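You operate a simulated robot arm through the tools that you are given. There is no shell and no other tool.

You are at the controls of a simulated robot arm. One attempt, no reset.

## Task
Turn the small still's heat off and swap in the empty beaker.
Fine: heat off first; swing the spout aside and back; the filled beaker goes on the small green tray. Set down upright: small beaker. Where these are worked on the way, their far stop is far enough and under half their travel is too little: swing spout.

It is judged by the outcome, as a careful person would: the job done as asked, and still so three seconds after it is handed in. It fails if anything else is knocked over, pushed out of place, dropped, spilled or broken.

## Robot
A 7-joint arm with a two-finger gripper, fixed in place. Base frame: the origin is at the foot of the arm, x ahead of it, y to its left, z up; the work surface is at about z = 0. Readings come in mm, rad, newtons and seconds.
With the tool pointing down near the work surface it reaches from about 220 to 560 mm from the base axis. Its first joint turns from -2.897 to 2.897 rad. Payload 1.2 kg.
The TCP is the grasp point between the finger pads, 22 mm short of the fingertips. In the tool frame z runs along the fingers and y along their closing line. The gripper opens to 92 mm; its body begins 65 mm behind the TCP.
Orientation is that of the tool frame in the base frame, as [roll, pitch, yaw] about the fixed x, y, z axes, in that order (R = Rz(yaw) Ry(pitch) Rx(roll)). With the fingers straight down and closing along the base's y, the tool's x points along the base's -x, its y along +y and its z along -z.

## Interface
- The arm moves only by the tool send_rows. Its argument "rows" is one flat list of numbers, 7 for each row, row after row: the turn, a rotation vector about the tool's x, y, z in rad, then the shift along the tool's x, y, z in cm, then the finger opening in cm, from 0 to 9.2. In form: [ax, ay, az, tx, ty, tz, claw, ax, ay, az, tx, ty, tz, claw, ...]. A call has 1 to 20 rows; each row shifts and turns the commanded pose from where the row before left it, along the tool's axes as they then stand. Rows are played at 5 a second. More than 50 mm and 0.15 rad between two rows, or a gripper value outside its range, and nothing of the call is played. A pose out of reach is approached as far as the arm can. The call stops where the force on the tool passes 40 N (or 10 N more than at its start, if that is more) or the arm is blocked; 0.2 s more then pass. The fingers move at their own pace (about 143.6 mm/s each) and stop on an object; they squeeze with about 22 N. The grip force told is the motor's: it shows also when the fingers shut on nothing. Time passes only in rows, and 0.2 s behind the last, so rows that do not move let the fingers close. It gives the time, the measured TCP pose, the force on the tool (base axes), the opening and the grip force at its end, in the units of the frame above (readings bear some noise), with the torque about the TCP (base axes, N m) and any sound that the robot's microphone picked up.
- Cameras (640 x 400 px; columns grow to the right, rows downward): "scene" is fixed at [399.2, 649.8, 766.9]; the picture's right is [-0.93, 0.36, 0.00], its down [0.29, 0.76, -0.58] and it looks along [-0.20, -0.54, -0.82] (base axes); focal length 360 px, centre (320, 200). "wrist" rides on the gripper at [71, 19, -102] in the tool frame; the picture's right is [-0.26, 0.96, 0.00], its down [-0.75, -0.20, -0.62] and it looks along [-0.60, -0.16, 0.78] (tool axes); focal length 280 px, centre (320, 200). There is no depth. A picture from a camera that has moved, and an enlarged one, comes with that camera's place and axes in the base frame and with its lens.
- grab_frame(camera): a new picture of that camera. The clock stands still meanwhile.
- inspect(camera, box): a new picture of the part [left, top, right, bottom] of that camera's present view, enlarged. The clock stands still meanwhile.
- job_done(): hands the job in; it is judged then, once.

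Places have to be worked out from the pictures, the camera data and where the tool is seen. Open the gripper and draw the arm clear of the work before you hand the job in, unless the task says otherwise.

The tools are called after "Emit:" as a command line: name --argument value ..., lists and objects as JSON in quotes. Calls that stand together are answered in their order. send_rows: Moves the arm, as the interface text tells. Its arguments: {"type":"object","properties":{"rows":{"type":"array"}},"required":["rows"]} The other tools are called the same way: grab_frame (camera) takes a picture; inspect (camera, box) takes an enlarged picture of a part of a camera's view; job_done () hands the job in.

At the start:

```text
time_s: 0.0
tool_pos: [203.0, 255.6, 360.6]
ee_rot: [-3.141, -0.001, -3.141]
contact_force: [-0.4, -0.3, -0.3]
ft_torque: [-0.02, 0.01, 0.01]
finger_gap: 92.1
grip_force: 0.0
```

scene: 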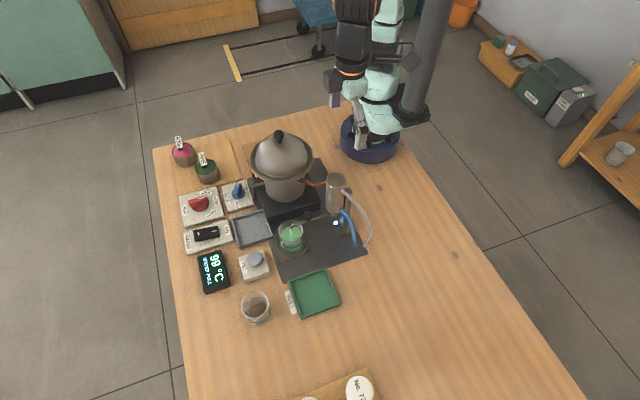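
wrist: 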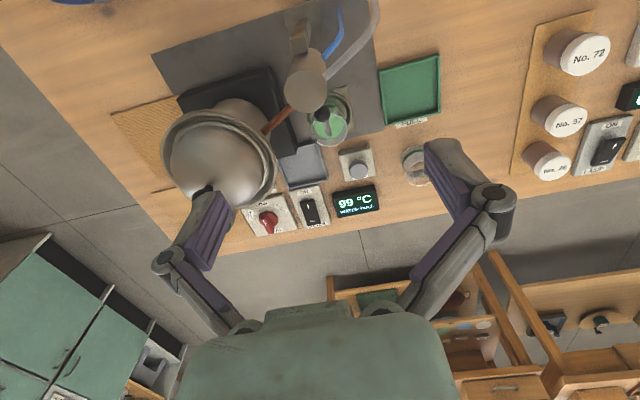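

The pictures show a still, several controls (red knob, blue knob, black rocker, white button), a filled beaker under the spout and an empty one. I'll look closer before moving.

Emit:
inspect --camera "scene" --box '[160, 120, 280, 195]'

Emit:
inspect --camera "scene" --box '[170, 180, 290, 255]'

Emit:
inspect --camera "scene" --box '[250, 160, 390, 250]'

Emit:
inspect --camera "scene" --box '[190, 240, 350, 340]'

Emit:
inspect --camera "wrist" --box '[230, 40, 450, 220]'

Emit:
inspect --camera "wrist" --box '[230, 130, 400, 240]'

```text
5.33 times, centred on (220, 158) of scene
camera zoom: at [399.2, 649.8, 766.9], right [-0.93, 0.36, 0.0], down [0.29, 0.76, -0.58], along [-0.2, -0.54, -0.82], focal length 1921 px, centre (853, 427)
```

zoom: 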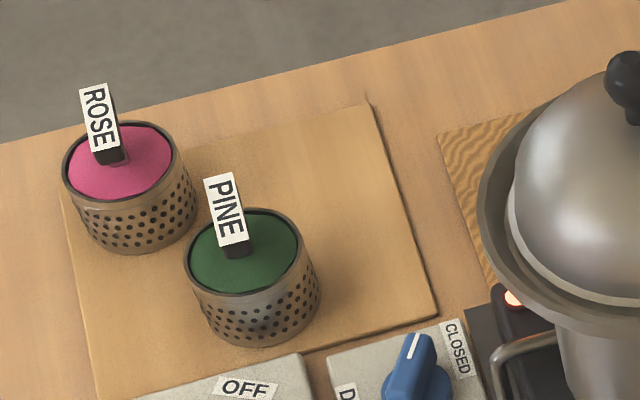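

```text
5.33 times, centred on (230, 218) of scene
camera zoom: at [399.2, 649.8, 766.9], right [-0.93, 0.36, 0.0], down [0.29, 0.76, -0.58], along [-0.2, -0.54, -0.82], focal length 1921 px, centre (800, 107)
```

zoom: 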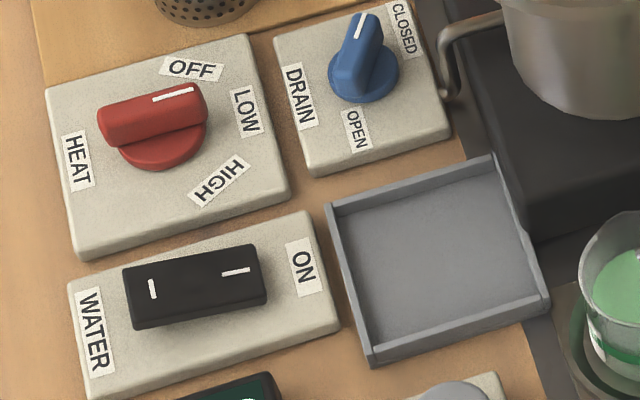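

```text
4.44 times, centred on (320, 205) of scene
camera zoom: at [399.2, 649.8, 766.9], right [-0.93, 0.36, 0.0], down [0.29, 0.76, -0.58], along [-0.2, -0.54, -0.82], focal length 1601 px, centre (320, 178)
```

zoom: 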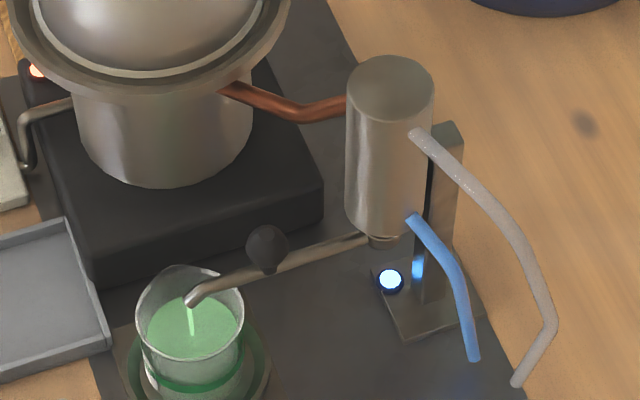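

```text
4.00 times, centred on (270, 290) of scene
camera zoom: at [399.2, 649.8, 766.9], right [-0.93, 0.36, 0.0], down [0.29, 0.76, -0.58], along [-0.2, -0.54, -0.82], focal length 1441 px, centre (520, -160)
```

zoom: 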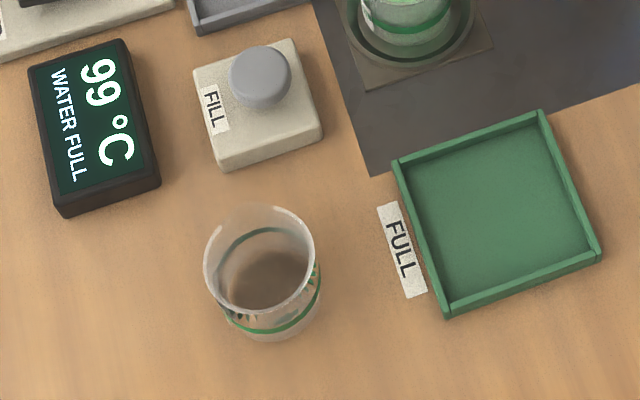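

```text
2.22 times, centred on (340, 130) of wrist
camera zoom: at [132.8, 276.1, 462.9], right [0.26, 0.96, 0.0], down [0.75, -0.2, 0.62], along [0.6, -0.16, -0.78], focal length 623 px, centre (276, 356)
```

zoom: 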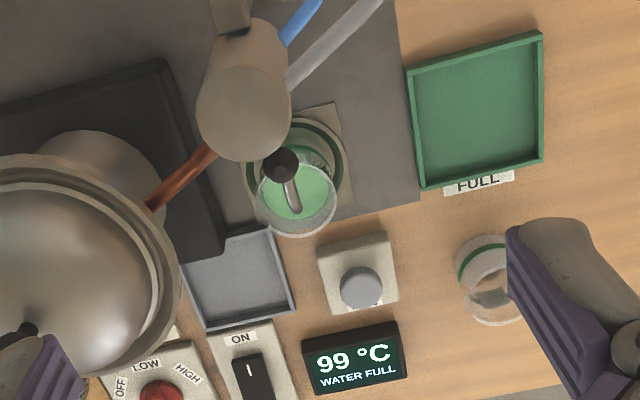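

```text
3.64 times, centred on (315, 185) of wrist
camera zoom: at [132.8, 276.1, 462.9], right [0.26, 0.96, 0.0], down [0.75, -0.2, 0.62], along [0.6, -0.16, -0.78], focal length 1020 px, centre (338, 254)
```

zoom: 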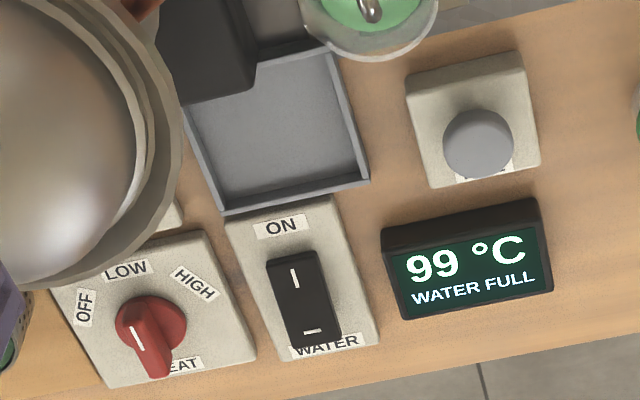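

The heat knob is at about (500, 65), pointing along -x at LOW, and OFF is about 60° counter-clockwise seen from above. I'll carry the arm high around the pot, whose top is near z≈280, to above the knob and look again.

Emit:
send_rows --rows '[0, 0, 0, -3.7, 0, 0, 9.2, 0, 0, 0, -3.7, 0, 0, 9.2, 0, 0, 0, -3.7, 0, 0, 9.2, 0, 0, 0, -3.7, 0, 0, 9.2, 0, 0, 0, -3.7, 0, 0, 9.2, 0, 0, 0, -3.7, 0, 0, 9.2, 0, 0, 0, -3.7, 0, 0, 7, 0, 0, 0, -3.7, 0, 0, 5, 0, 0, 0, 0, -3.8, 0, 5, 0, 0, 0, 0, -3.8, 0, 5, 0, 0, 0, 0, -3.8, 0, 5, 0, 0, 0, 0, -3.8, 0, 5, 0, 0, 0, 0, -3.8, 0, 5]'

```text
time_s: 2.8
tool_pos: [443.8, 47.7, 344.1]
ee_rot: [3.14, -0.001, -3.141]
contact_force: [0.1, -0.4, -0.6]
ft_torque: [0.0, -0.01, -0.01]
finger_gap: 49.9
grip_force: 0.2
out of reach, approached as far as the arm can: row 7, 8
```

The arm was clipped by its reach and now sits at (444, 48, 344). I'll look from here before coming down.

Emit:
grab_frame --camera "wrist"

Emit:
grab_frame --camera "scene"

```text
taken
camera wrist: at [373.3, 68.2, 446.0], right [0.26, 0.97, 0.0], down [0.75, -0.2, 0.62], along [0.6, -0.16, -0.78], focal length 280 px, centre (320, 200)
```

wrist: 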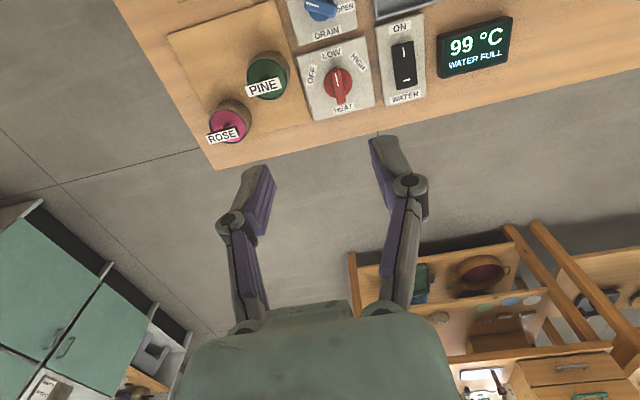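

```text
taken
```

scene: 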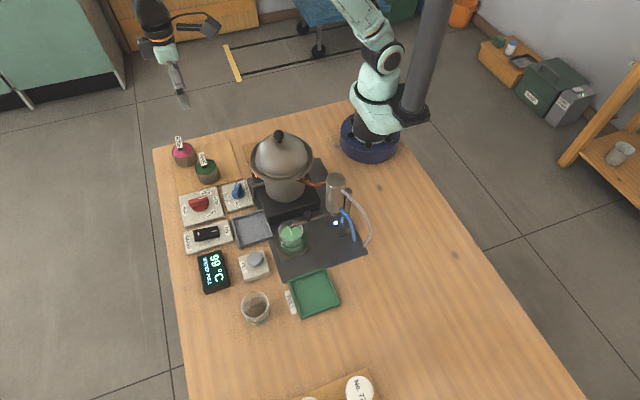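

The knob sits near (498, 63). I'll zoom in to read its bar direction and the label angles.

Emit:
inspect --camera "wrist" --box '[290, 30, 390, 130]'

```text
4.00 times, centred on (340, 80) of wrist
camera zoom: at [373.3, 68.2, 446.0], right [0.26, 0.97, 0.0], down [0.75, -0.2, 0.62], along [0.6, -0.16, -0.78], focal length 1122 px, centre (240, 680)
```

zoom: 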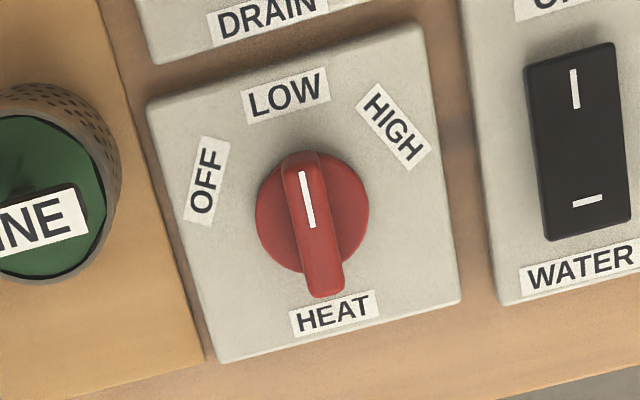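

The label geometry puts the knob axis at about (501, 62), with OFF 60° counter-clockwise from LOW. I'll come down to z≈120 over it and test the wrist turn in the air.

Emit:
send_rows --rows '[0, 0, 0, -0.95, 0.24, 3.73, 5, 0, 0, 0, -0.95, 0.24, 3.73, 5, 0, 0, 0, -0.95, 0.24, 3.73, 5, 0, 0, 0, -0.95, 0.24, 3.73, 5, 0, 0, 0, -0.95, 0.24, 3.73, 5, 0, 0, 0, -0.95, 0.24, 3.73, 5, 0, 0, -0.14, 0, 0, 0, 5, 0, 0, -0.14, 0, 0, 0, 5, 0, 0, -0.14, 0, 0, 0, 5, 0, 0, -0.14, 0, 0, 0, 5, 0, 0, -0.14, 0, 0, 0, 5, 0, 0, -0.14, 0, 0, 0, 5, 0, 0, -0.14, 0, 0, 0, 5, 0, 0, -0.14, 0, 0, 0, 5]'

```text
time_s: 5.8
tool_pos: [500.2, 63.1, 121.1]
ee_rot: [3.141, 0.0, -2.02]
contact_force: [-0.3, 0.4, -0.8]
ft_torque: [-0.02, -0.01, 0.0]
finger_gap: 50.1
grip_force: 0.1
```

The turn works in the right sense (yaw -3.14 to -2.02) with no joint limit. I'll turn back and take a picture of the fingers over the knob.

Emit:
send_rows --rows '[0, 0, 0.14, 0, 0, 0, 5, 0, 0, 0.14, 0, 0, 0, 5, 0, 0, 0.14, 0, 0, 0, 5, 0, 0, 0.14, 0, 0, 0, 5, 0, 0, 0.14, 0, 0, 0, 5, 0, 0, 0.14, 0, 0, 0, 5, 0, 0, 0.14, 0, 0, 0, 5, 0, 0, 0.14, 0, 0, 0, 5, 0, 0, 0, 0, 0, 2, 4, 0, 0, 0, 0, 0, 2, 4]'

Emit:
grab_frame --camera "wrist"

Emit:
inspect --camera "scene" --box '[140, 120, 260, 250]'

```text
time_s: 8.0
tool_pos: [500.7, 64.5, 79.0]
ee_rot: [3.141, 0.001, 3.138]
contact_force: [-0.7, -0.6, -0.1]
ft_torque: [-0.01, 0.02, 0.01]
finger_gap: 39.8
grip_force: 0.1
```

```text
taken
camera wrist: at [429.9, 83.9, 181.9], right [0.26, 0.96, 0.0], down [0.75, -0.21, 0.62], along [0.6, -0.16, -0.78], focal length 280 px, centre (320, 200)
```

wrist: 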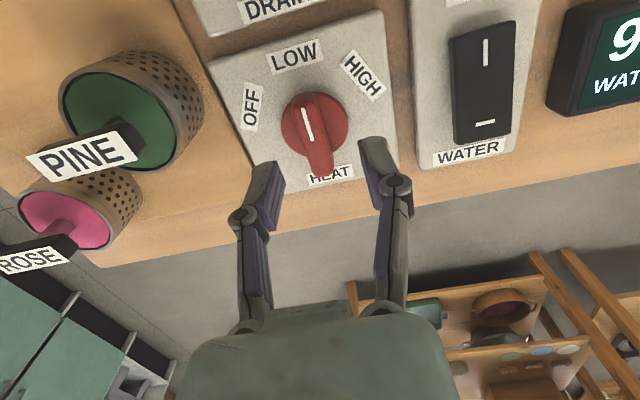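

```text
3.08 times, centred on (200, 185) of scene
camera zoom: at [399.2, 649.8, 766.9], right [-0.93, 0.36, 0.0], down [0.29, 0.76, -0.58], along [-0.2, -0.54, -0.82], focal length 1108 px, centre (689, 246)
```

zoom: 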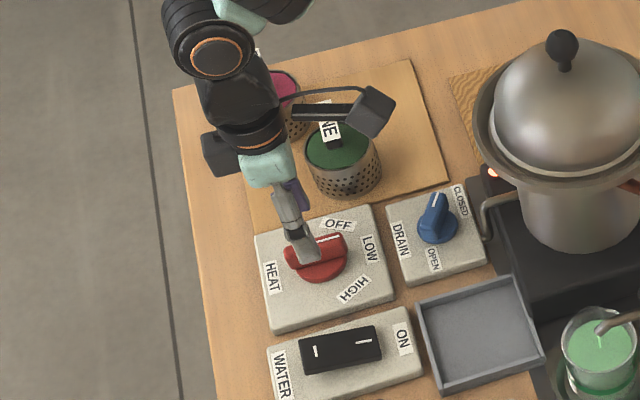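

The fingers straddle the bar, with the axis about 2 mm toward -y. I'll shift, descend to z≈46 (fingertips near 24) and close gently on the bar.

Emit:
send_rows --rows '[0, 0, 0, 0, -0.2, 1.1, 4, 0, 0, 0, 0, 0, 1.1, 4, 0, 0, 0, 0, 0, 1.1, 4, 0, 0, 0, 0, 0, 0, 4]'

Emit:
grab_frame --camera "wrist"

Emit:
inspect --camera "scene" --box '[160, 160, 240, 230]'

```text
time_s: 9.0
tool_pos: [501.3, 61.4, 46.3]
ee_rot: [3.141, 0.0, -3.14]
contact_force: [0.1, 0.1, -0.5]
ft_torque: [-0.01, 0.0, -0.01]
finger_gap: 40.1
grip_force: 0.1
```

```text
taken
camera wrist: at [429.7, 81.5, 148.9], right [0.26, 0.96, 0.0], down [0.75, -0.2, 0.62], along [0.6, -0.16, -0.78], focal length 280 px, centre (320, 200)
```

wrist: 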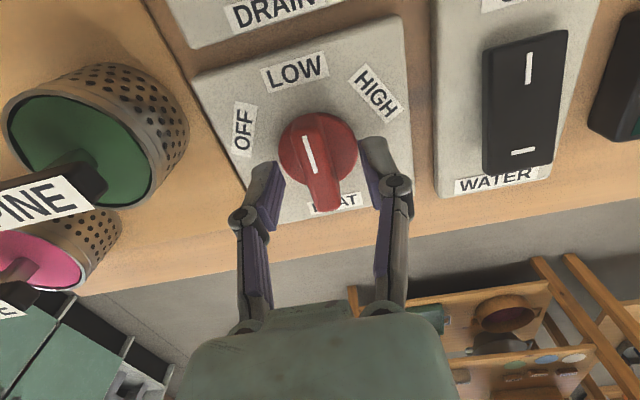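

```text
5.71 times, centred on (200, 195) of scene
camera zoom: at [399.2, 649.8, 766.9], right [-0.93, 0.36, 0.0], down [0.29, 0.76, -0.58], along [-0.2, -0.54, -0.82], focal length 2058 px, centre (1006, 229)
```

zoom: 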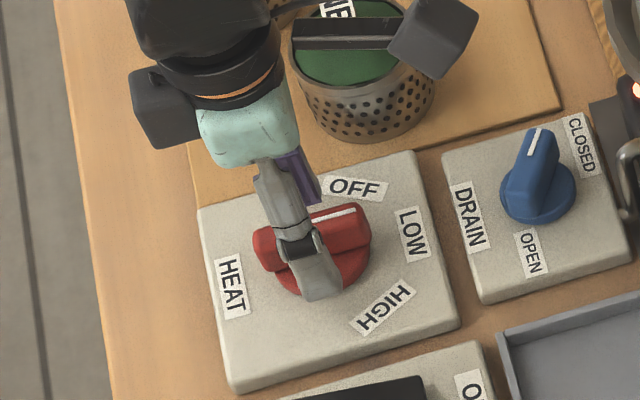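

The fingers are either side of the bar with no contact force. I'll close on it.

Emit:
send_rows --rows '[0, 0, 0, 0, 0, 0, 0.5, 0, 0, 0, 0, 0, 0, 0.5, 0, 0, 0, 0, 0, 0, 0.5]'

Emit:
grab_frame --camera "wrist"

```text
time_s: 9.8
tool_pos: [501.8, 60.4, 47.1]
ee_rot: [-3.14, -0.001, 3.139]
contact_force: [-3.5, -7.6, 7.3]
ft_torque: [-0.14, 0.26, 0.01]
finger_gap: 14.0
grip_force: 28.0
```

```text
taken
camera wrist: at [429.8, 80.9, 149.3], right [0.26, 0.96, 0.0], down [0.75, -0.21, 0.63], along [0.6, -0.17, -0.78], focal length 280 px, centre (320, 200)
```

wrist: 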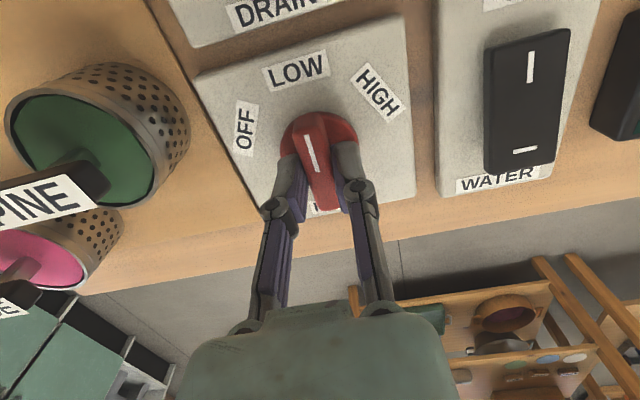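

Gripped at 14 mm, with a slight side force, so the axis is a bit further toward -y. I'll relax by 1 mm and turn the first half counter-clockwise.

Emit:
send_rows --rows '[0, 0, 0, 0, -0.1, -0.05, 0.5, 0, 0, -0.1, 0, 0, 0, 0.5, 0, 0, -0.1, 0, 0, 0, 0.5, 0, 0, -0.1, 0, 0, 0, 0.5, 0, 0, -0.1, 0, 0, 0, 0.5, 0, 0, -0.1, 0, 0, 0, 0.5]'

Emit:
grab_frame --camera "wrist"

```text
time_s: 11.2
tool_pos: [498.9, 60.1, 47.1]
ee_rot: [3.141, -0.001, -2.639]
contact_force: [4.6, 2.2, -5.1]
ft_torque: [-0.2, 0.4, 0.0]
finger_gap: 13.8
grip_force: 28.0
```

```text
taken
camera wrist: at [429.2, 44.2, 149.4], right [-0.24, 0.97, 0.0], down [0.76, 0.18, 0.62], along [0.61, 0.15, -0.78], focal length 280 px, centre (320, 200)
```

wrist: 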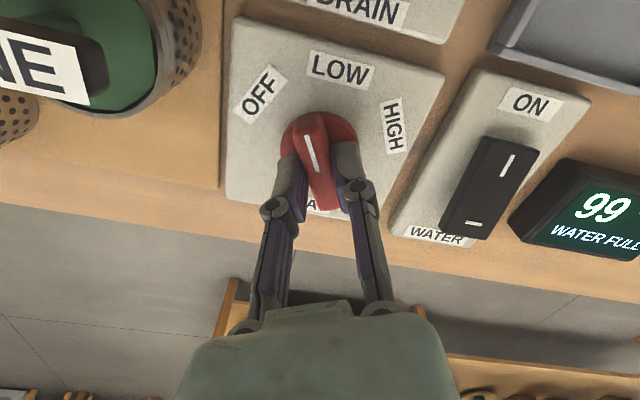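

The knob follows: the pointer is now between LOW and OFF. I'll turn the remaining half.

Emit:
send_rows --rows '[0, 0, -0.095, 0, 0, 0, 0.5, 0, 0, -0.095, 0, 0, 0, 0.5, 0, 0, -0.095, 0, 0, 0, 0.5, 0, 0, -0.095, 0, 0, 0, 0.5, 0, 0, -0.095, 0, 0, 0, 0.5, 0, 0, -0.09, 0, 0, 0, 0.5, 0, 0, 0, 0, 0, 0, 0.5]'

Emit:
grab_frame --camera "wrist"

Emit:
inspect --camera "scene" --box '[160, 160, 320, 260]'

```text
time_s: 12.8
tool_pos: [500.6, 59.9, 47.8]
ee_rot: [3.14, 0.0, -2.075]
contact_force: [-5.3, 8.2, 0.5]
ft_torque: [0.22, 0.14, -0.45]
finger_gap: 13.9
grip_force: 28.0
```

```text
taken
camera wrist: at [449.3, 8.8, 149.4], right [-0.72, 0.7, 0.0], down [0.54, 0.56, 0.63], along [0.43, 0.45, -0.78], focal length 280 px, centre (320, 200)
```

wrist: 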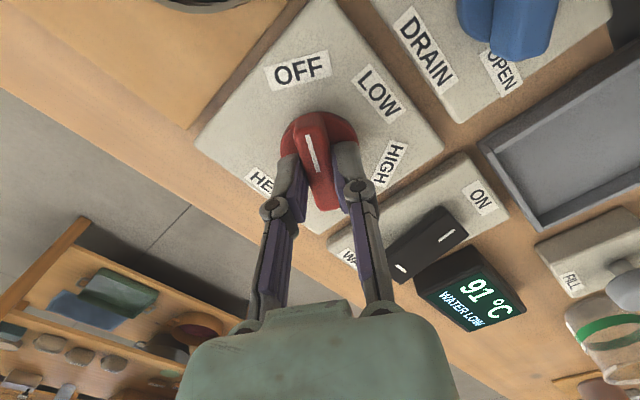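

```text
4.00 times, centred on (240, 210) of scene
camera zoom: at [399.2, 649.8, 766.9], right [-0.93, 0.36, 0.0], down [0.29, 0.76, -0.58], along [-0.2, -0.54, -0.82], focal length 1441 px, centre (640, 160)
```

zoom: 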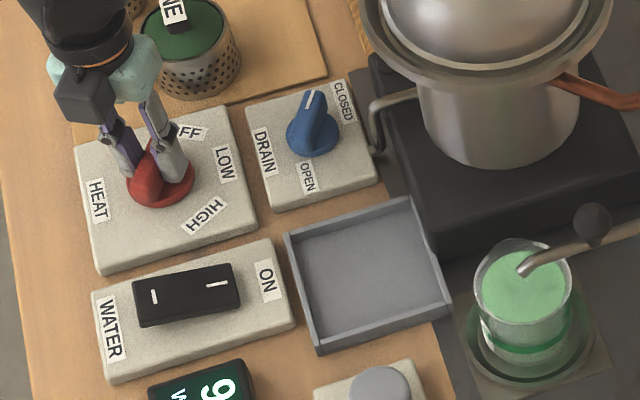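

The pointer is at OFF, the stop is felt (-0.45 N m), the temperature is falling and the stream has stopped. I'll open the fingers and lift straight up.

Emit:
send_rows --rows '[0, 0, 0.02, 0, 0, 0, 0.5, 0, 0, 0, 0, 0, 0, 4, 0, 0, 0, 0, 0, 0, 4, 0, 0, 0, 0, 0, -1.5, 4, 0, 0, 0, 0, 0, -3, 4, 0, 0, 0, 0, 0, -4, 4]'

Emit:
grab_frame --camera "wrist"

Emit:
inspect --camera "scene" --box '[160, 180, 260, 300]'

```text
time_s: 14.2
tool_pos: [501.4, 59.0, 133.5]
ee_rot: [-3.14, 0.001, -2.099]
contact_force: [-1.0, 0.5, -0.3]
ft_torque: [0.02, 0.04, 0.03]
finger_gap: 40.2
grip_force: 0.1
```

```text
taken
camera wrist: at [449.6, 9.8, 234.5], right [-0.7, 0.71, 0.0], down [0.56, 0.55, 0.62], along [0.44, 0.44, -0.78], focal length 280 px, centre (320, 200)
```

wrist: 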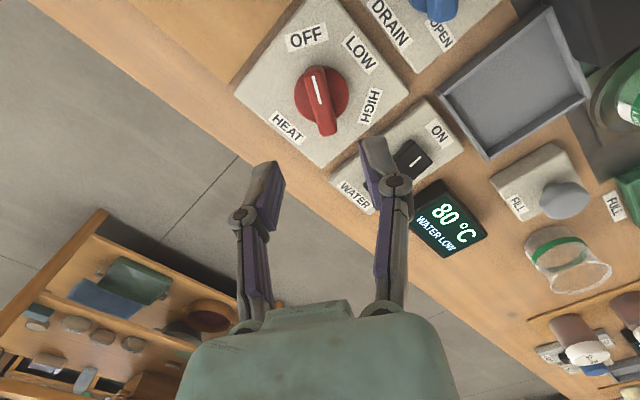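

```text
3.33 times, centred on (210, 240) of scene
camera zoom: at [399.2, 649.8, 766.9], right [-0.93, 0.36, 0.0], down [0.29, 0.76, -0.58], along [-0.2, -0.54, -0.82], focal length 1201 px, centre (687, 67)
```

zoom: 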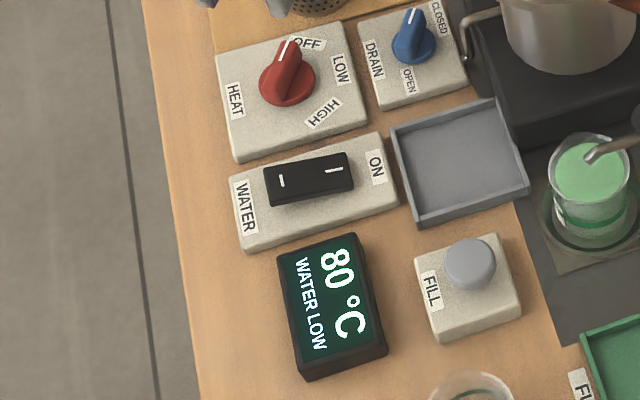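

Heat reads OFF and the temperature is dropping. Next is the spout, so I'll examine it, the pot and the condenser closely to plan clearances.

Emit:
inspect --camera "scene" --box '[240, 120, 340, 190]'

Emit:
inspect --camera "scene" --box '[270, 165, 390, 255]'

Emit:
inspect --camera "scene" --box '[265, 200, 345, 260]'

```text
5.71 times, centred on (290, 155) of scene
camera zoom: at [399.2, 649.8, 766.9], right [-0.93, 0.36, 0.0], down [0.29, 0.76, -0.58], along [-0.2, -0.54, -0.82], focal length 2058 px, centre (491, 457)
```

zoom: 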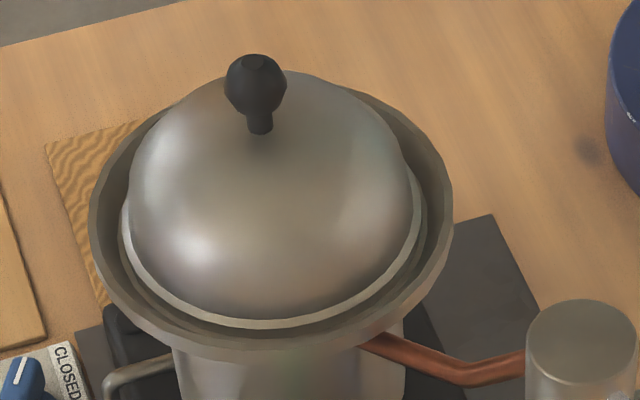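

```text
4.44 times, centred on (330, 210) of scene
camera zoom: at [399.2, 649.8, 766.9], right [-0.93, 0.36, 0.0], down [0.29, 0.76, -0.58], along [-0.2, -0.54, -0.82], focal length 1601 px, centre (276, 156)
```

zoom: 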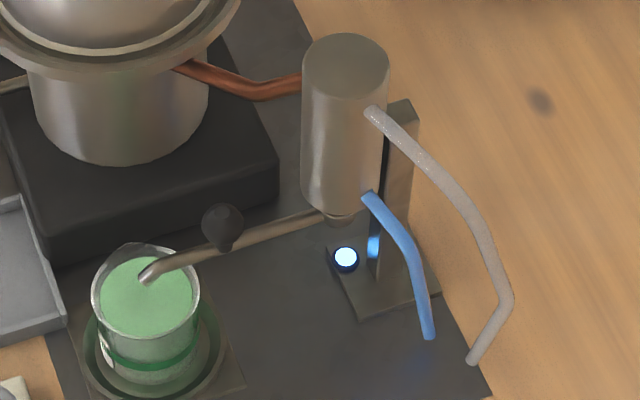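

```text
6.67 times, centred on (305, 230) of scene
camera zoom: at [399.2, 649.8, 766.9], right [-0.93, 0.36, 0.0], down [0.29, 0.76, -0.58], along [-0.2, -0.54, -0.82], focal length 2401 px, centre (420, 0)
```

zoom: 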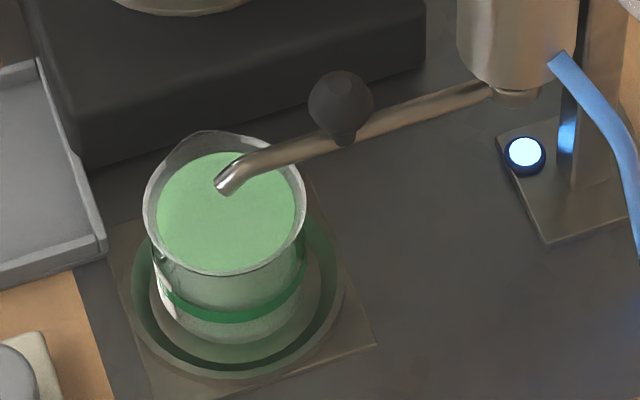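

From the two views the ball handle is at about (272, 241, 100), the spout runs along +x from the condenser (210, 242) to its tip at (313, 242, 78), and the filled beaker is at (315, 241) with its rim at z≈63. I'll move up and out to the +y side, then turn the wrist to look back at it.

Emit:
send_rows --rows '[0, 0, 0, 0, 0, -4, 4, 0, 0, 0, 0, 0, -4, 4, 0, 0, 0, 0, 0, -4, 4, 0, 0, 0, -2.19, 3.47, 0, 4, 0, 0, 0, -2.19, 3.47, 0, 4, 0, 0, 0, -2.19, 3.47, 0, 4, 0, 0, 0, -2.19, 3.47, 0, 4, 0, 0, 0, -2.19, 3.47, 0, 4, 0, 0, 0, -2.19, 3.47, 0, 4, 0, 0, 0, -2.19, 3.47, 0, 4, 0, 0, 0, -2.19, 3.47, 0, 4]'

Emit:
send_rows --rows '[0, 0, 0.138, 0, 0, 0, 4, 0, 0, 0.138, 0, 0, 0, 4, 0, 0, 0.138, 0, 0, 0, 4, 0, 0, 0.138, 0, 0, 0, 4, 0, 0, 0.138, 0, 0, 0, 4, 0, 0, 0.138, 0, 0, 0, 4, 0, 0, 0.138, 0, 0, 0, 4, 0, 0, 0.138, 0, 0, 0, 4, 0, 0, 0.138, 0, 0, 0, 4, 0, 0, 0.138, 0, 0, 0, 4, 0, 0, 0.138, 0, 0, 0, 4, 0, 0, 0.138, 0, 0, 0, 4, 0, 0, 0.138, 0, 0, 0, 4, 0, 0, 0.138, 0, 0, 0, 4, 0, 0, 0.138, 0, 0, 0, 4, 0, 0, 0.138, 0, 0, 0, 4, 0, 0, 0.138, 0, 0, 0, 4, 0, 0, 0.138, 0, 0, 0, 4, 0, 0, 0.138, 0, 0, 0, 4]'

Emit:
grab_frame --camera "wrist"

```text
time_s: 16.6
tool_pos: [349.1, 351.4, 251.3]
ee_rot: [-3.141, 0.001, -2.098]
contact_force: [-0.3, 0.8, 0.4]
ft_torque: [-0.01, -0.02, 0.02]
finger_gap: 39.9
grip_force: 0.0
```

```text
time_s: 20.6
tool_pos: [348.2, 349.7, 252.2]
ee_rot: [3.141, -0.001, 1.559]
contact_force: [0.2, -0.5, -0.8]
ft_torque: [0.0, 0.01, 0.02]
finger_gap: 40.2
grip_force: 0.1
```

```text
taken
camera wrist: at [368.7, 422.7, 354.4], right [0.96, -0.27, 0.0], down [-0.21, -0.75, 0.62], along [-0.17, -0.6, -0.78], focal length 280 px, centre (320, 200)
```

wrist: 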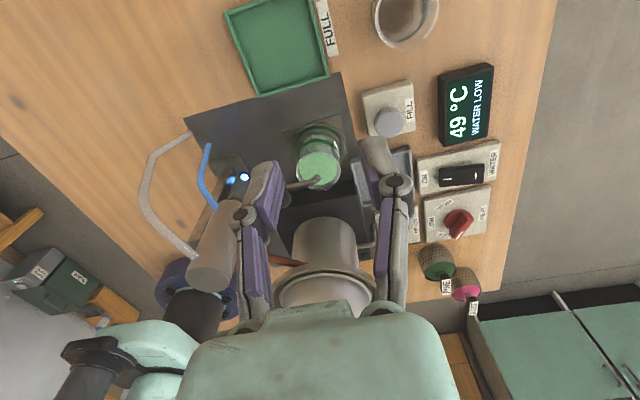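

Yaw 90° is reachable. I'll test turning on to yaw 0, so the fingers could straddle the spout with the camera facing outward.

Emit:
send_rows --rows '[0, 0, 0.142, 0, 0, 0, 4, 0, 0, 0.142, 0, 0, 0, 4, 0, 0, 0.142, 0, 0, 0, 4, 0, 0, 0.142, 0, 0, 0, 4, 0, 0, 0.142, 0, 0, 0, 4, 0, 0, 0.142, 0, 0, 0, 4, 0, 0, 0.142, 0, 0, 0, 4, 0, 0, 0.142, 0, 0, 0, 4, 0, 0, 0.142, 0, 0, 0, 4, 0, 0, 0.142, 0, 0, 0, 4, 0, 0, 0.142, 0, 0, 0, 4]'

Emit:
grab_frame --camera "wrist"

```text
time_s: 23.0
tool_pos: [348.5, 349.9, 251.6]
ee_rot: [3.142, -0.001, -0.002]
contact_force: [0.0, 0.7, -0.4]
ft_torque: [0.01, 0.03, 0.0]
finger_gap: 40.0
grip_force: 0.1
```

```text
taken
camera wrist: at [419.7, 332.6, 354.3], right [-0.26, -0.96, 0.0], down [-0.75, 0.21, 0.62], along [-0.6, 0.17, -0.78], focal length 280 px, centre (320, 200)
```

wrist: 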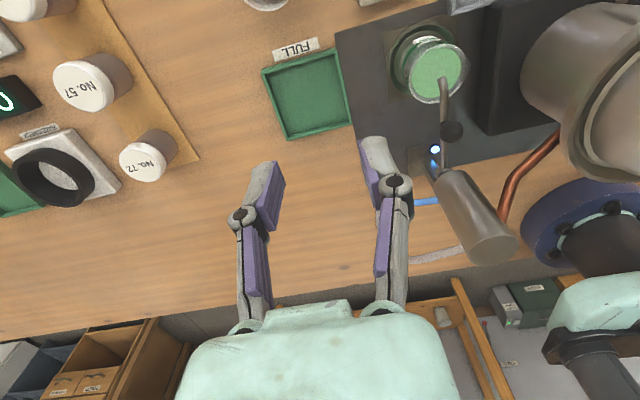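

Yaw 0 is reachable too. I'll zoom in on the spout and beaker from this second angle to refine positions.

Emit:
inspect --camera "wrist" --box '[370, 10, 530, 130]'

Emit:
inspect --camera "wrist" --box '[400, 90, 560, 210]'

```text
3.33 times, centred on (450, 70) of wrist
camera zoom: at [419.7, 332.6, 354.3], right [-0.26, -0.96, 0.0], down [-0.75, 0.21, 0.62], along [-0.6, 0.17, -0.78], focal length 935 px, centre (-113, 633)
```

zoom: 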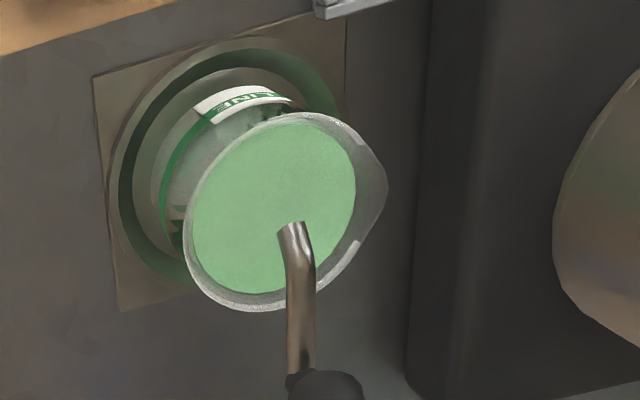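

```text
3.33 times, centred on (480, 150) of wrist
camera zoom: at [419.7, 332.6, 354.3], right [-0.26, -0.96, 0.0], down [-0.75, 0.21, 0.62], along [-0.6, 0.17, -0.78], focal length 935 px, centre (-213, 367)
```

zoom: 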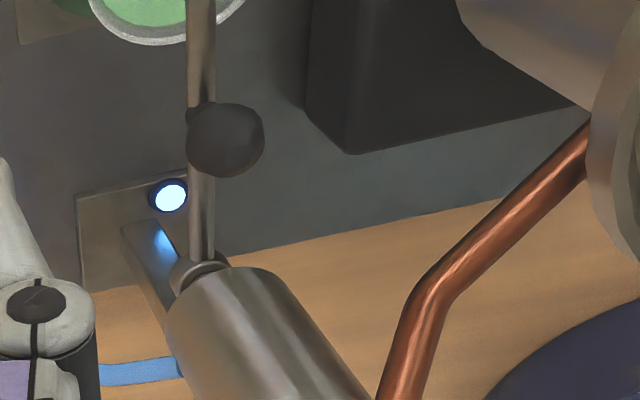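

The ball is confirmed at about (272, 240, 100). I'll tilt the tool 20° so the body leans outward from the condenser and move to a standoff above the ball with the fingers set to straddle it.

Emit:
send_rows --rows '[0, -0.1165, 0, 0, 0, 0, 4, 0, -0.1165, 0, 0, 0, 0, 4, 0, -0.116, 0, 0, 0, 0, 4, 0, 0, 0, -0.53, 2.735, 1.645, 4, 0, 0, 0, -0.53, 2.735, 1.645, 4, 0, 0, 0, -0.53, 2.735, 1.645, 4, 0, 0, 0, -0.53, 2.735, 1.645, 4, 0, 0, 0, 0, 0, 0, 4]'

Emit:
grab_frame --camera "wrist"

Emit:
inspect --camera "scene" --box '[240, 120, 400, 260]'

```text
time_s: 24.8
tool_pos: [291.6, 228.8, 190.8]
ee_rot: [3.14, 0.348, 0.0]
contact_force: [-1.0, -0.8, 0.5]
ft_torque: [0.01, 0.02, 0.0]
finger_gap: 40.2
grip_force: 0.0
out of reach, approached as far as the arm can: row 2, 3
```

```text
taken
camera wrist: at [394.4, 210.0, 263.5], right [-0.25, -0.96, 0.09], down [-0.49, 0.2, 0.84], along [-0.83, 0.16, -0.53], focal length 280 px, centre (320, 200)
```

wrist: 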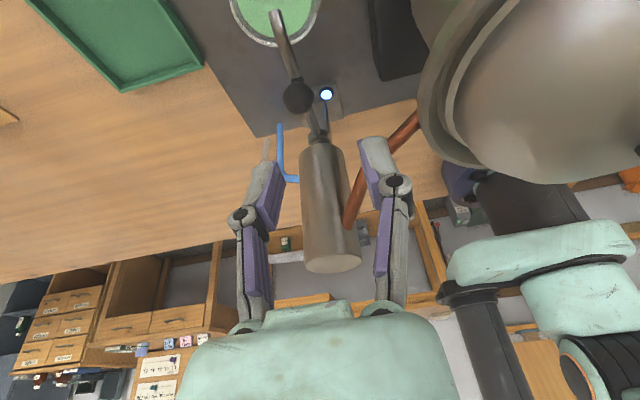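

```text
2.86 times, centred on (320, 190) of scene
camera zoom: at [399.2, 649.8, 766.9], right [-0.93, 0.36, 0.0], down [0.29, 0.76, -0.58], along [-0.2, -0.54, -0.82], focal length 1029 px, centre (320, 229)
```

zoom: 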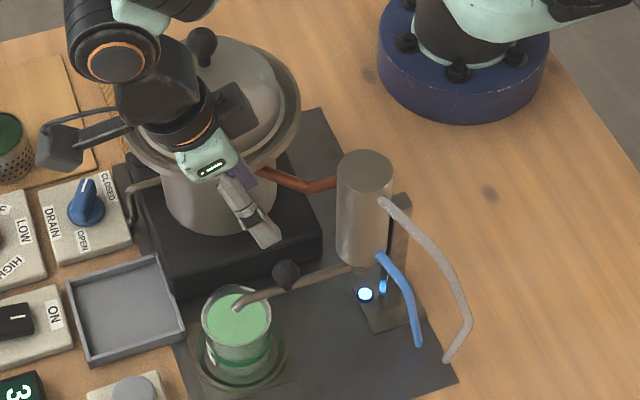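

Ball position confirmed at (272, 241, 100) from this view. I'll correct sideways, then come down along the tool axis most of the way and check the straddle.

Emit:
send_rows --rows '[0, 0, 0, 0.58, -0.6, 0, 4, 0, 0, 0, 0.58, -0.6, 0, 4, 0, 0, 0, 0, 0, 2.2, 4, 0, 0, 0, 0, 0, 2.2, 4, 0, 0, 0, 0, 0, 1, 4]'

Emit:
grab_frame --camera "wrist"

Emit:
inspect --camera "scene" --box '[260, 140, 380, 250]'

```text
time_s: 26.0
tool_pos: [287.2, 240.6, 137.2]
ee_rot: [3.141, 0.352, 0.002]
contact_force: [-0.7, 0.1, 0.4]
ft_torque: [-0.01, 0.0, 0.03]
finger_gap: 39.8
grip_force: 0.2
```

```text
taken
camera wrist: at [388.7, 222.4, 208.3], right [-0.24, -0.97, 0.09], down [-0.49, 0.2, 0.85], along [-0.83, 0.16, -0.53], focal length 280 px, centre (320, 200)
```

wrist: 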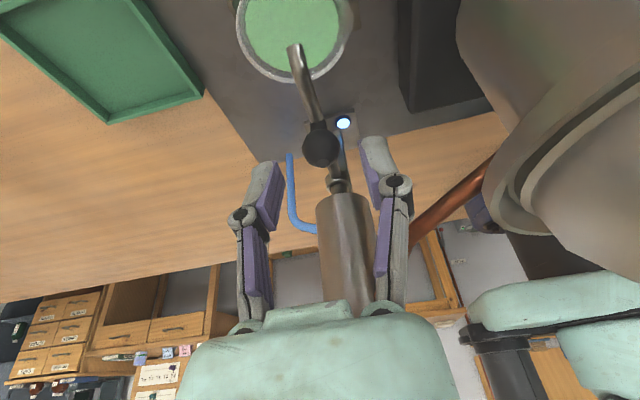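

```text
3.64 times, centred on (320, 195) of scene
camera zoom: at [399.2, 649.8, 766.9], right [-0.93, 0.36, 0.0], down [0.29, 0.76, -0.58], along [-0.2, -0.54, -0.82], focal length 1310 px, centre (320, 218)
```

zoom: 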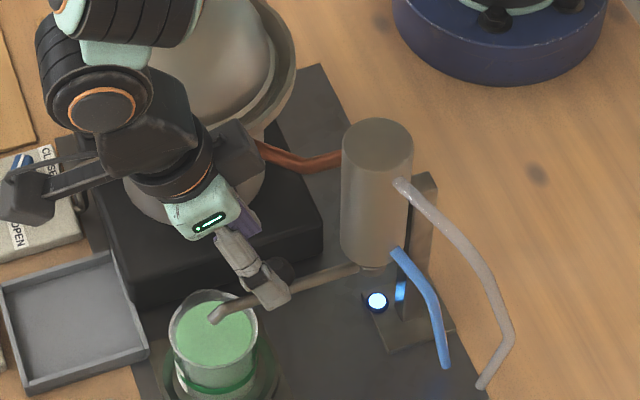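

The ball is centred between the fingers with good clearance to the condenser and pot. I'll come down the last 37 mm and narrow the fingers to loosely cage the ball.

Emit:
send_rows --rows '[0, 0, 0, -0.13, 0, 1.9, 4, 0, 0, 0, -0.13, 0, 1.8, 4, 0, 0, 0, 0, 0, 0, 2.8, 0, 0, 0, 0, 0, 0, 2.8]'

Emit:
grab_frame --camera "wrist"

Emit:
inspect --camera "scene" --box '[260, 160, 380, 250]'

```text
time_s: 27.0
tool_pos: [288.8, 240.4, 109.8]
ee_rot: [-3.141, 0.352, 0.003]
contact_force: [-0.3, 0.1, 0.1]
ft_torque: [0.01, 0.0, 0.0]
finger_gap: 27.9
grip_force: 0.1
out of reach, approached as far as the arm can: row 1, 2
```

```text
taken
camera wrist: at [390.9, 222.0, 182.2], right [-0.24, -0.97, 0.09], down [-0.49, 0.2, 0.85], along [-0.83, 0.16, -0.53], focal length 280 px, centre (320, 200)
```

wrist: 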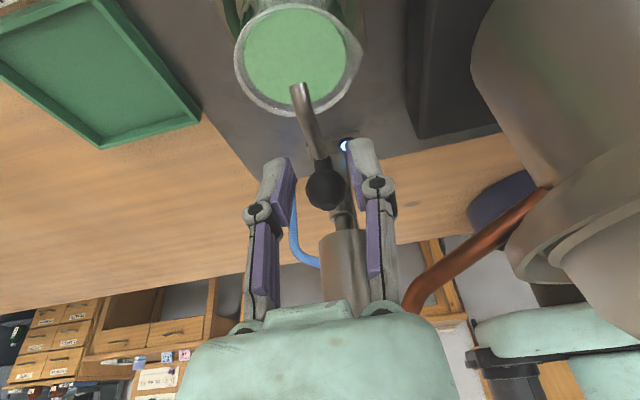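

```text
4.44 times, centred on (320, 205) of scene
camera zoom: at [399.2, 649.8, 766.9], right [-0.93, 0.36, 0.0], down [0.29, 0.76, -0.58], along [-0.2, -0.54, -0.82], focal length 1601 px, centre (320, 178)
```

zoom: 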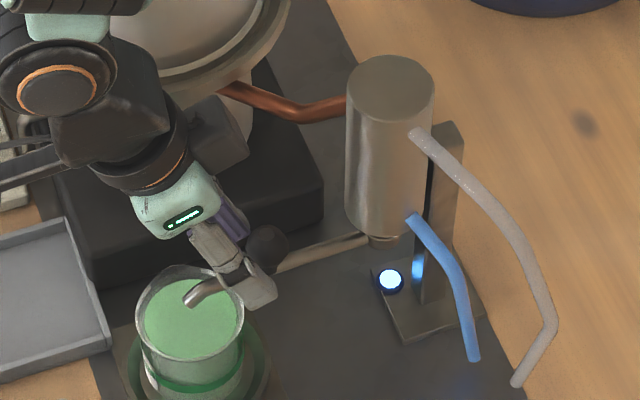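

The 20° tilt limits how far in the arm reaches, so it stopped at (289, 240, 110) just short of the ball. I'll reduce the tilt to 10° and settle so the fingers straddle the rod just beyond the ball, tips near z≈77, clear above the beaker rim.

Emit:
send_rows --rows '[0, 0.09, 0, 0, 0, 0, 2.8, 0, 0.088, 0, 0, 0, 0, 2.8, 0, 0, 0, -0.23, 0, 0.64, 2.8, 0, 0, 0, -0.23, 0, 0.64, 2.8, 0, 0, 0, 0, 0, 0, 2.8]'

Emit:
grab_frame --camera "wrist"

Emit:
inspect --camera "scene" --box '[260, 160, 380, 250]'

```text
time_s: 28.2
tool_pos: [322.8, 233.2, 120.9]
ee_rot: [3.14, 0.171, 0.002]
contact_force: [0.9, -0.7, 0.3]
ft_torque: [0.0, 0.01, -0.01]
finger_gap: 27.9
grip_force: 0.1
out of reach, approached as far as the arm can: row 1, 2, 3, 4
```

```text
taken
camera wrist: at [411.2, 215.7, 209.3], right [-0.26, -0.97, 0.04], down [-0.64, 0.2, 0.74], along [-0.73, 0.16, -0.67], focal length 280 px, centre (320, 200)
```

wrist: 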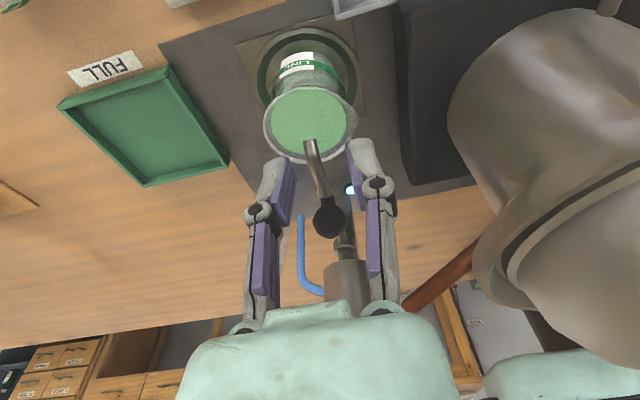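

```text
4.44 times, centred on (320, 205) of scene
camera zoom: at [399.2, 649.8, 766.9], right [-0.93, 0.36, 0.0], down [0.29, 0.76, -0.58], along [-0.2, -0.54, -0.82], focal length 1601 px, centre (320, 178)
```

zoom: 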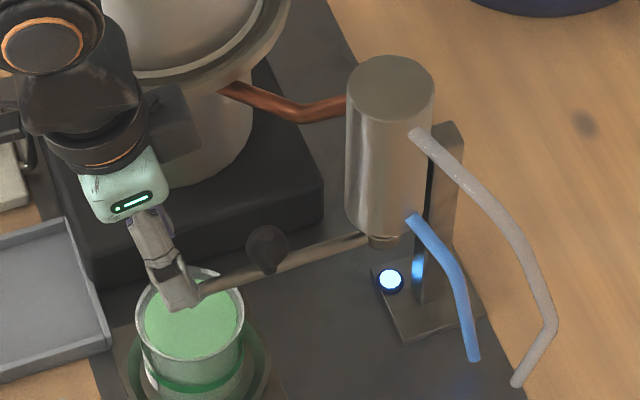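

Joint limits near yaw 0 pushed the arm outward to (323, 233, 121); nothing was touched. I'll lift 25 mm and turn back 30° counter-clockwise to get away from that limit before lowering again.

Emit:
send_rows --rows '[0, 0, 0, -0.21, 0, -1.23, 2.8, 0, 0, 0, -0.21, 0, -1.23, 4, -0.0223, 0, -0.129, 0, 0, 0, 4, -0.0223, 0, -0.129, 0, 0, 0, 4, -0.0223, 0, -0.129, 0, 0, 0, 4, -0.0223, 0, -0.129, 0, 0, 0, 4, 0, 0, 0, 0, 0, 0, 4]'

Emit:
grab_frame --camera "wrist"

```text
time_s: 29.8
tool_pos: [324.2, 234.2, 145.8]
ee_rot: [3.141, 0.172, 0.526]
contact_force: [0.2, -1.0, -0.5]
ft_torque: [0.02, 0.0, 0.01]
finger_gap: 40.1
grip_force: 0.1
```

```text
taken
camera wrist: at [408.8, 262.2, 234.2], right [0.26, -0.96, 0.04], down [-0.65, -0.14, 0.74], along [-0.71, -0.22, -0.67], focal length 280 px, centre (320, 200)
```

wrist: 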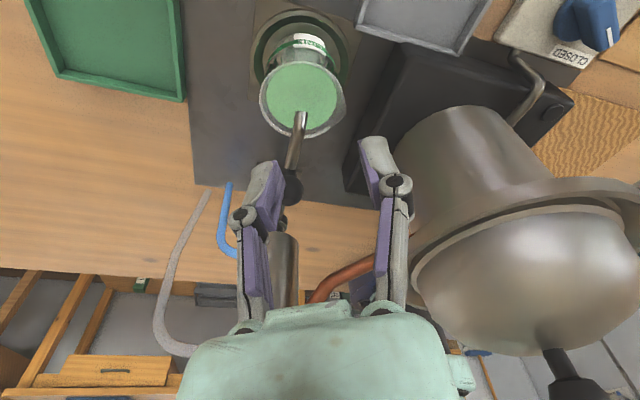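

That pose is comfortable. I'll move over the rod just beyond the ball at (292, 240) and lower to z≈100 with the fingers straddling it.

Emit:
send_rows --rows '[0, 0, 0, -2.44, -2.16, 0.42, 4.6, 0, 0, 0, 0, 0, 0, 4.6]'

Emit:
grab_frame --camera "wrist"

Emit:
inspect --camera "scene" --box '[260, 140, 380, 250]'

```text
time_s: 30.4
tool_pos: [291.0, 240.3, 145.6]
ee_rot: [-3.141, 0.169, 0.523]
contact_force: [-0.8, 0.5, 0.5]
ft_torque: [0.0, -0.02, 0.0]
finger_gap: 46.1
grip_force: 0.0
```

```text
taken
camera wrist: at [376.9, 268.5, 234.0], right [0.26, -0.96, 0.04], down [-0.65, -0.14, 0.74], along [-0.71, -0.22, -0.67], focal length 280 px, centre (320, 200)
```

wrist: 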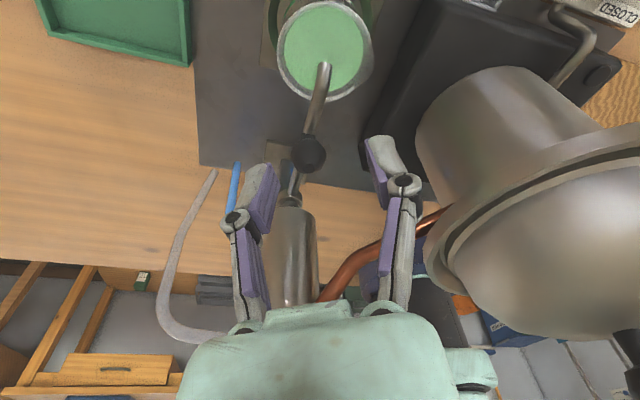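

```text
3.64 times, centred on (320, 195) of scene
camera zoom: at [399.2, 649.8, 766.9], right [-0.93, 0.36, 0.0], down [0.29, 0.76, -0.58], along [-0.2, -0.54, -0.82], focal length 1310 px, centre (320, 218)
```

zoom: 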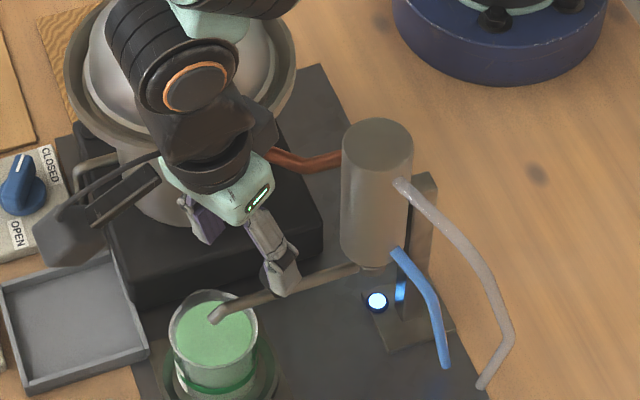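

Alignment looks right: rod between the fingers, ball just inside. I'll lower to z≈100 with a small 3 mm outward shift.

Emit:
send_rows --rows '[0, 0, 0, 0.4, -0.04, 1.48, 4.6, 0, 0, 0, 0.4, -0.04, 1.48, 4.6, 0, 0, 0, 0.4, -0.04, 1.48, 4.6, 0, 0, 0, 0, 0, 0, 4.6]'

Emit:
grab_frame --camera "wrist"

Emit:
inspect --camera "scene" --box '[260, 160, 380, 250]'

```text
time_s: 31.4
tool_pos: [295.4, 242.6, 98.5]
ee_rot: [-3.141, 0.172, 0.522]
contact_force: [-0.3, 0.3, 0.2]
ft_torque: [-0.03, 0.0, -0.02]
finger_gap: 45.8
grip_force: 0.0
```

```text
taken
camera wrist: at [380.2, 271.4, 187.6], right [0.26, -0.96, 0.05], down [-0.65, -0.14, 0.74], along [-0.71, -0.22, -0.67], focal length 280 px, centre (320, 200)
```

wrist: 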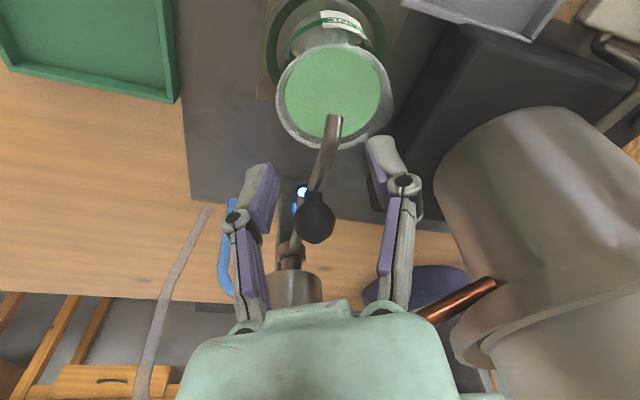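

```text
4.44 times, centred on (320, 205) of scene
camera zoom: at [399.2, 649.8, 766.9], right [-0.93, 0.36, 0.0], down [0.29, 0.76, -0.58], along [-0.2, -0.54, -0.82], focal length 1601 px, centre (320, 178)
```

zoom: 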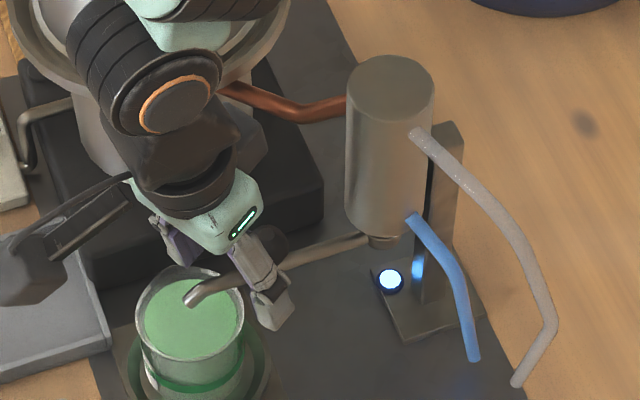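

The rod is caged. I'll narrow the fingers a little and push the spout gently toward +y by about 10°, watching the force.

Emit:
send_rows --rows '[0, 0, 0, 0, 0, 0, 3.2, 0, 0, 0, 0.29, -0.65, -0.05, 3.2, 0, 0, 0, 0.29, -0.65, -0.05, 3.2, 0, 0, 0, 0.19, -0.72, -0.03, 3.2, 0, 0, 0, 0, 0, 0, 3.2]'

Emit:
grab_frame --camera "wrist"

Emit:
inspect --camera "scene" --box '[260, 160, 380, 250]'

```text
time_s: 32.6
tool_pos: [291.8, 263.7, 99.2]
ee_rot: [3.141, 0.17, 0.522]
contact_force: [-0.3, -0.3, -0.3]
ft_torque: [-0.01, 0.0, 0.01]
finger_gap: 32.2
grip_force: 0.2
```

```text
taken
camera wrist: at [376.9, 293.0, 187.9], right [0.26, -0.96, 0.04], down [-0.65, -0.14, 0.74], along [-0.71, -0.22, -0.67], focal length 280 px, centre (320, 200)
```

wrist: 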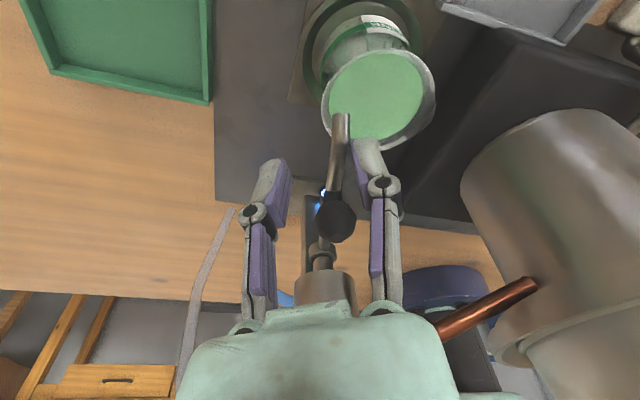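

```text
4.44 times, centred on (320, 205) of scene
camera zoom: at [399.2, 649.8, 766.9], right [-0.93, 0.36, 0.0], down [0.29, 0.76, -0.58], along [-0.2, -0.54, -0.82], focal length 1601 px, centre (320, 178)
```

zoom: 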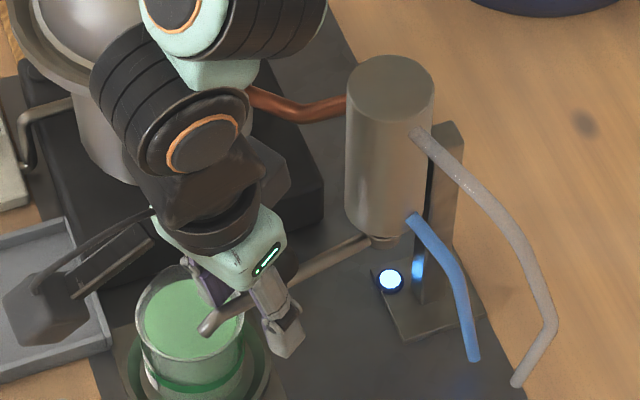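

The spout follows freely toward +y. I'll carry on along the arc around the condenser, beginning to rotate the tool with it.

Emit:
send_rows --rows '[0, 0, 0, 0.142, -0.737, -0.025, 3.2, 0, 0, 0, 0.142, -0.737, -0.025, 3.2, 0, 0, 0, 0.142, -0.737, -0.025, 3.2, -0.0213, 0, -0.1231, -0.066, -1.072, 0.011, 3.2, -0.0213, 0, -0.1231, -0.066, -1.072, 0.011, 3.2, 0, 0, 0, 0, 0, 0, 3.2]'

Emit:
inspect --camera "scene" --box '[260, 160, 380, 250]'

```text
time_s: 34.0
tool_pos: [270.0, 302.4, 99.6]
ee_rot: [-3.14, 0.17, 0.774]
contact_force: [0.2, 0.2, 0.4]
ft_torque: [0.0, -0.02, 0.0]
finger_gap: 32.1
grip_force: 0.0
```

```text
4.44 times, centred on (320, 205) of scene
camera zoom: at [399.2, 649.8, 766.9], right [-0.93, 0.36, 0.0], down [0.29, 0.76, -0.58], along [-0.2, -0.54, -0.82], focal length 1601 px, centre (320, 178)
```

zoom: 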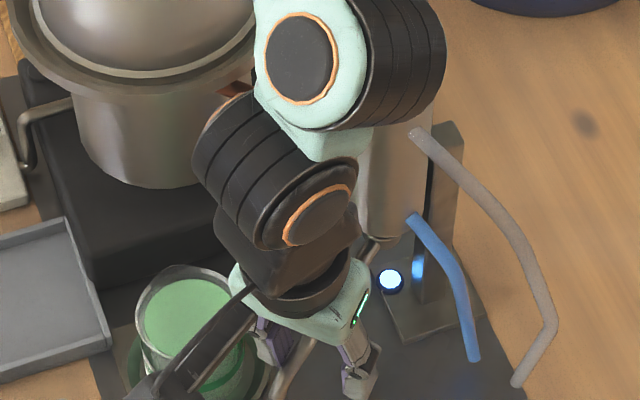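

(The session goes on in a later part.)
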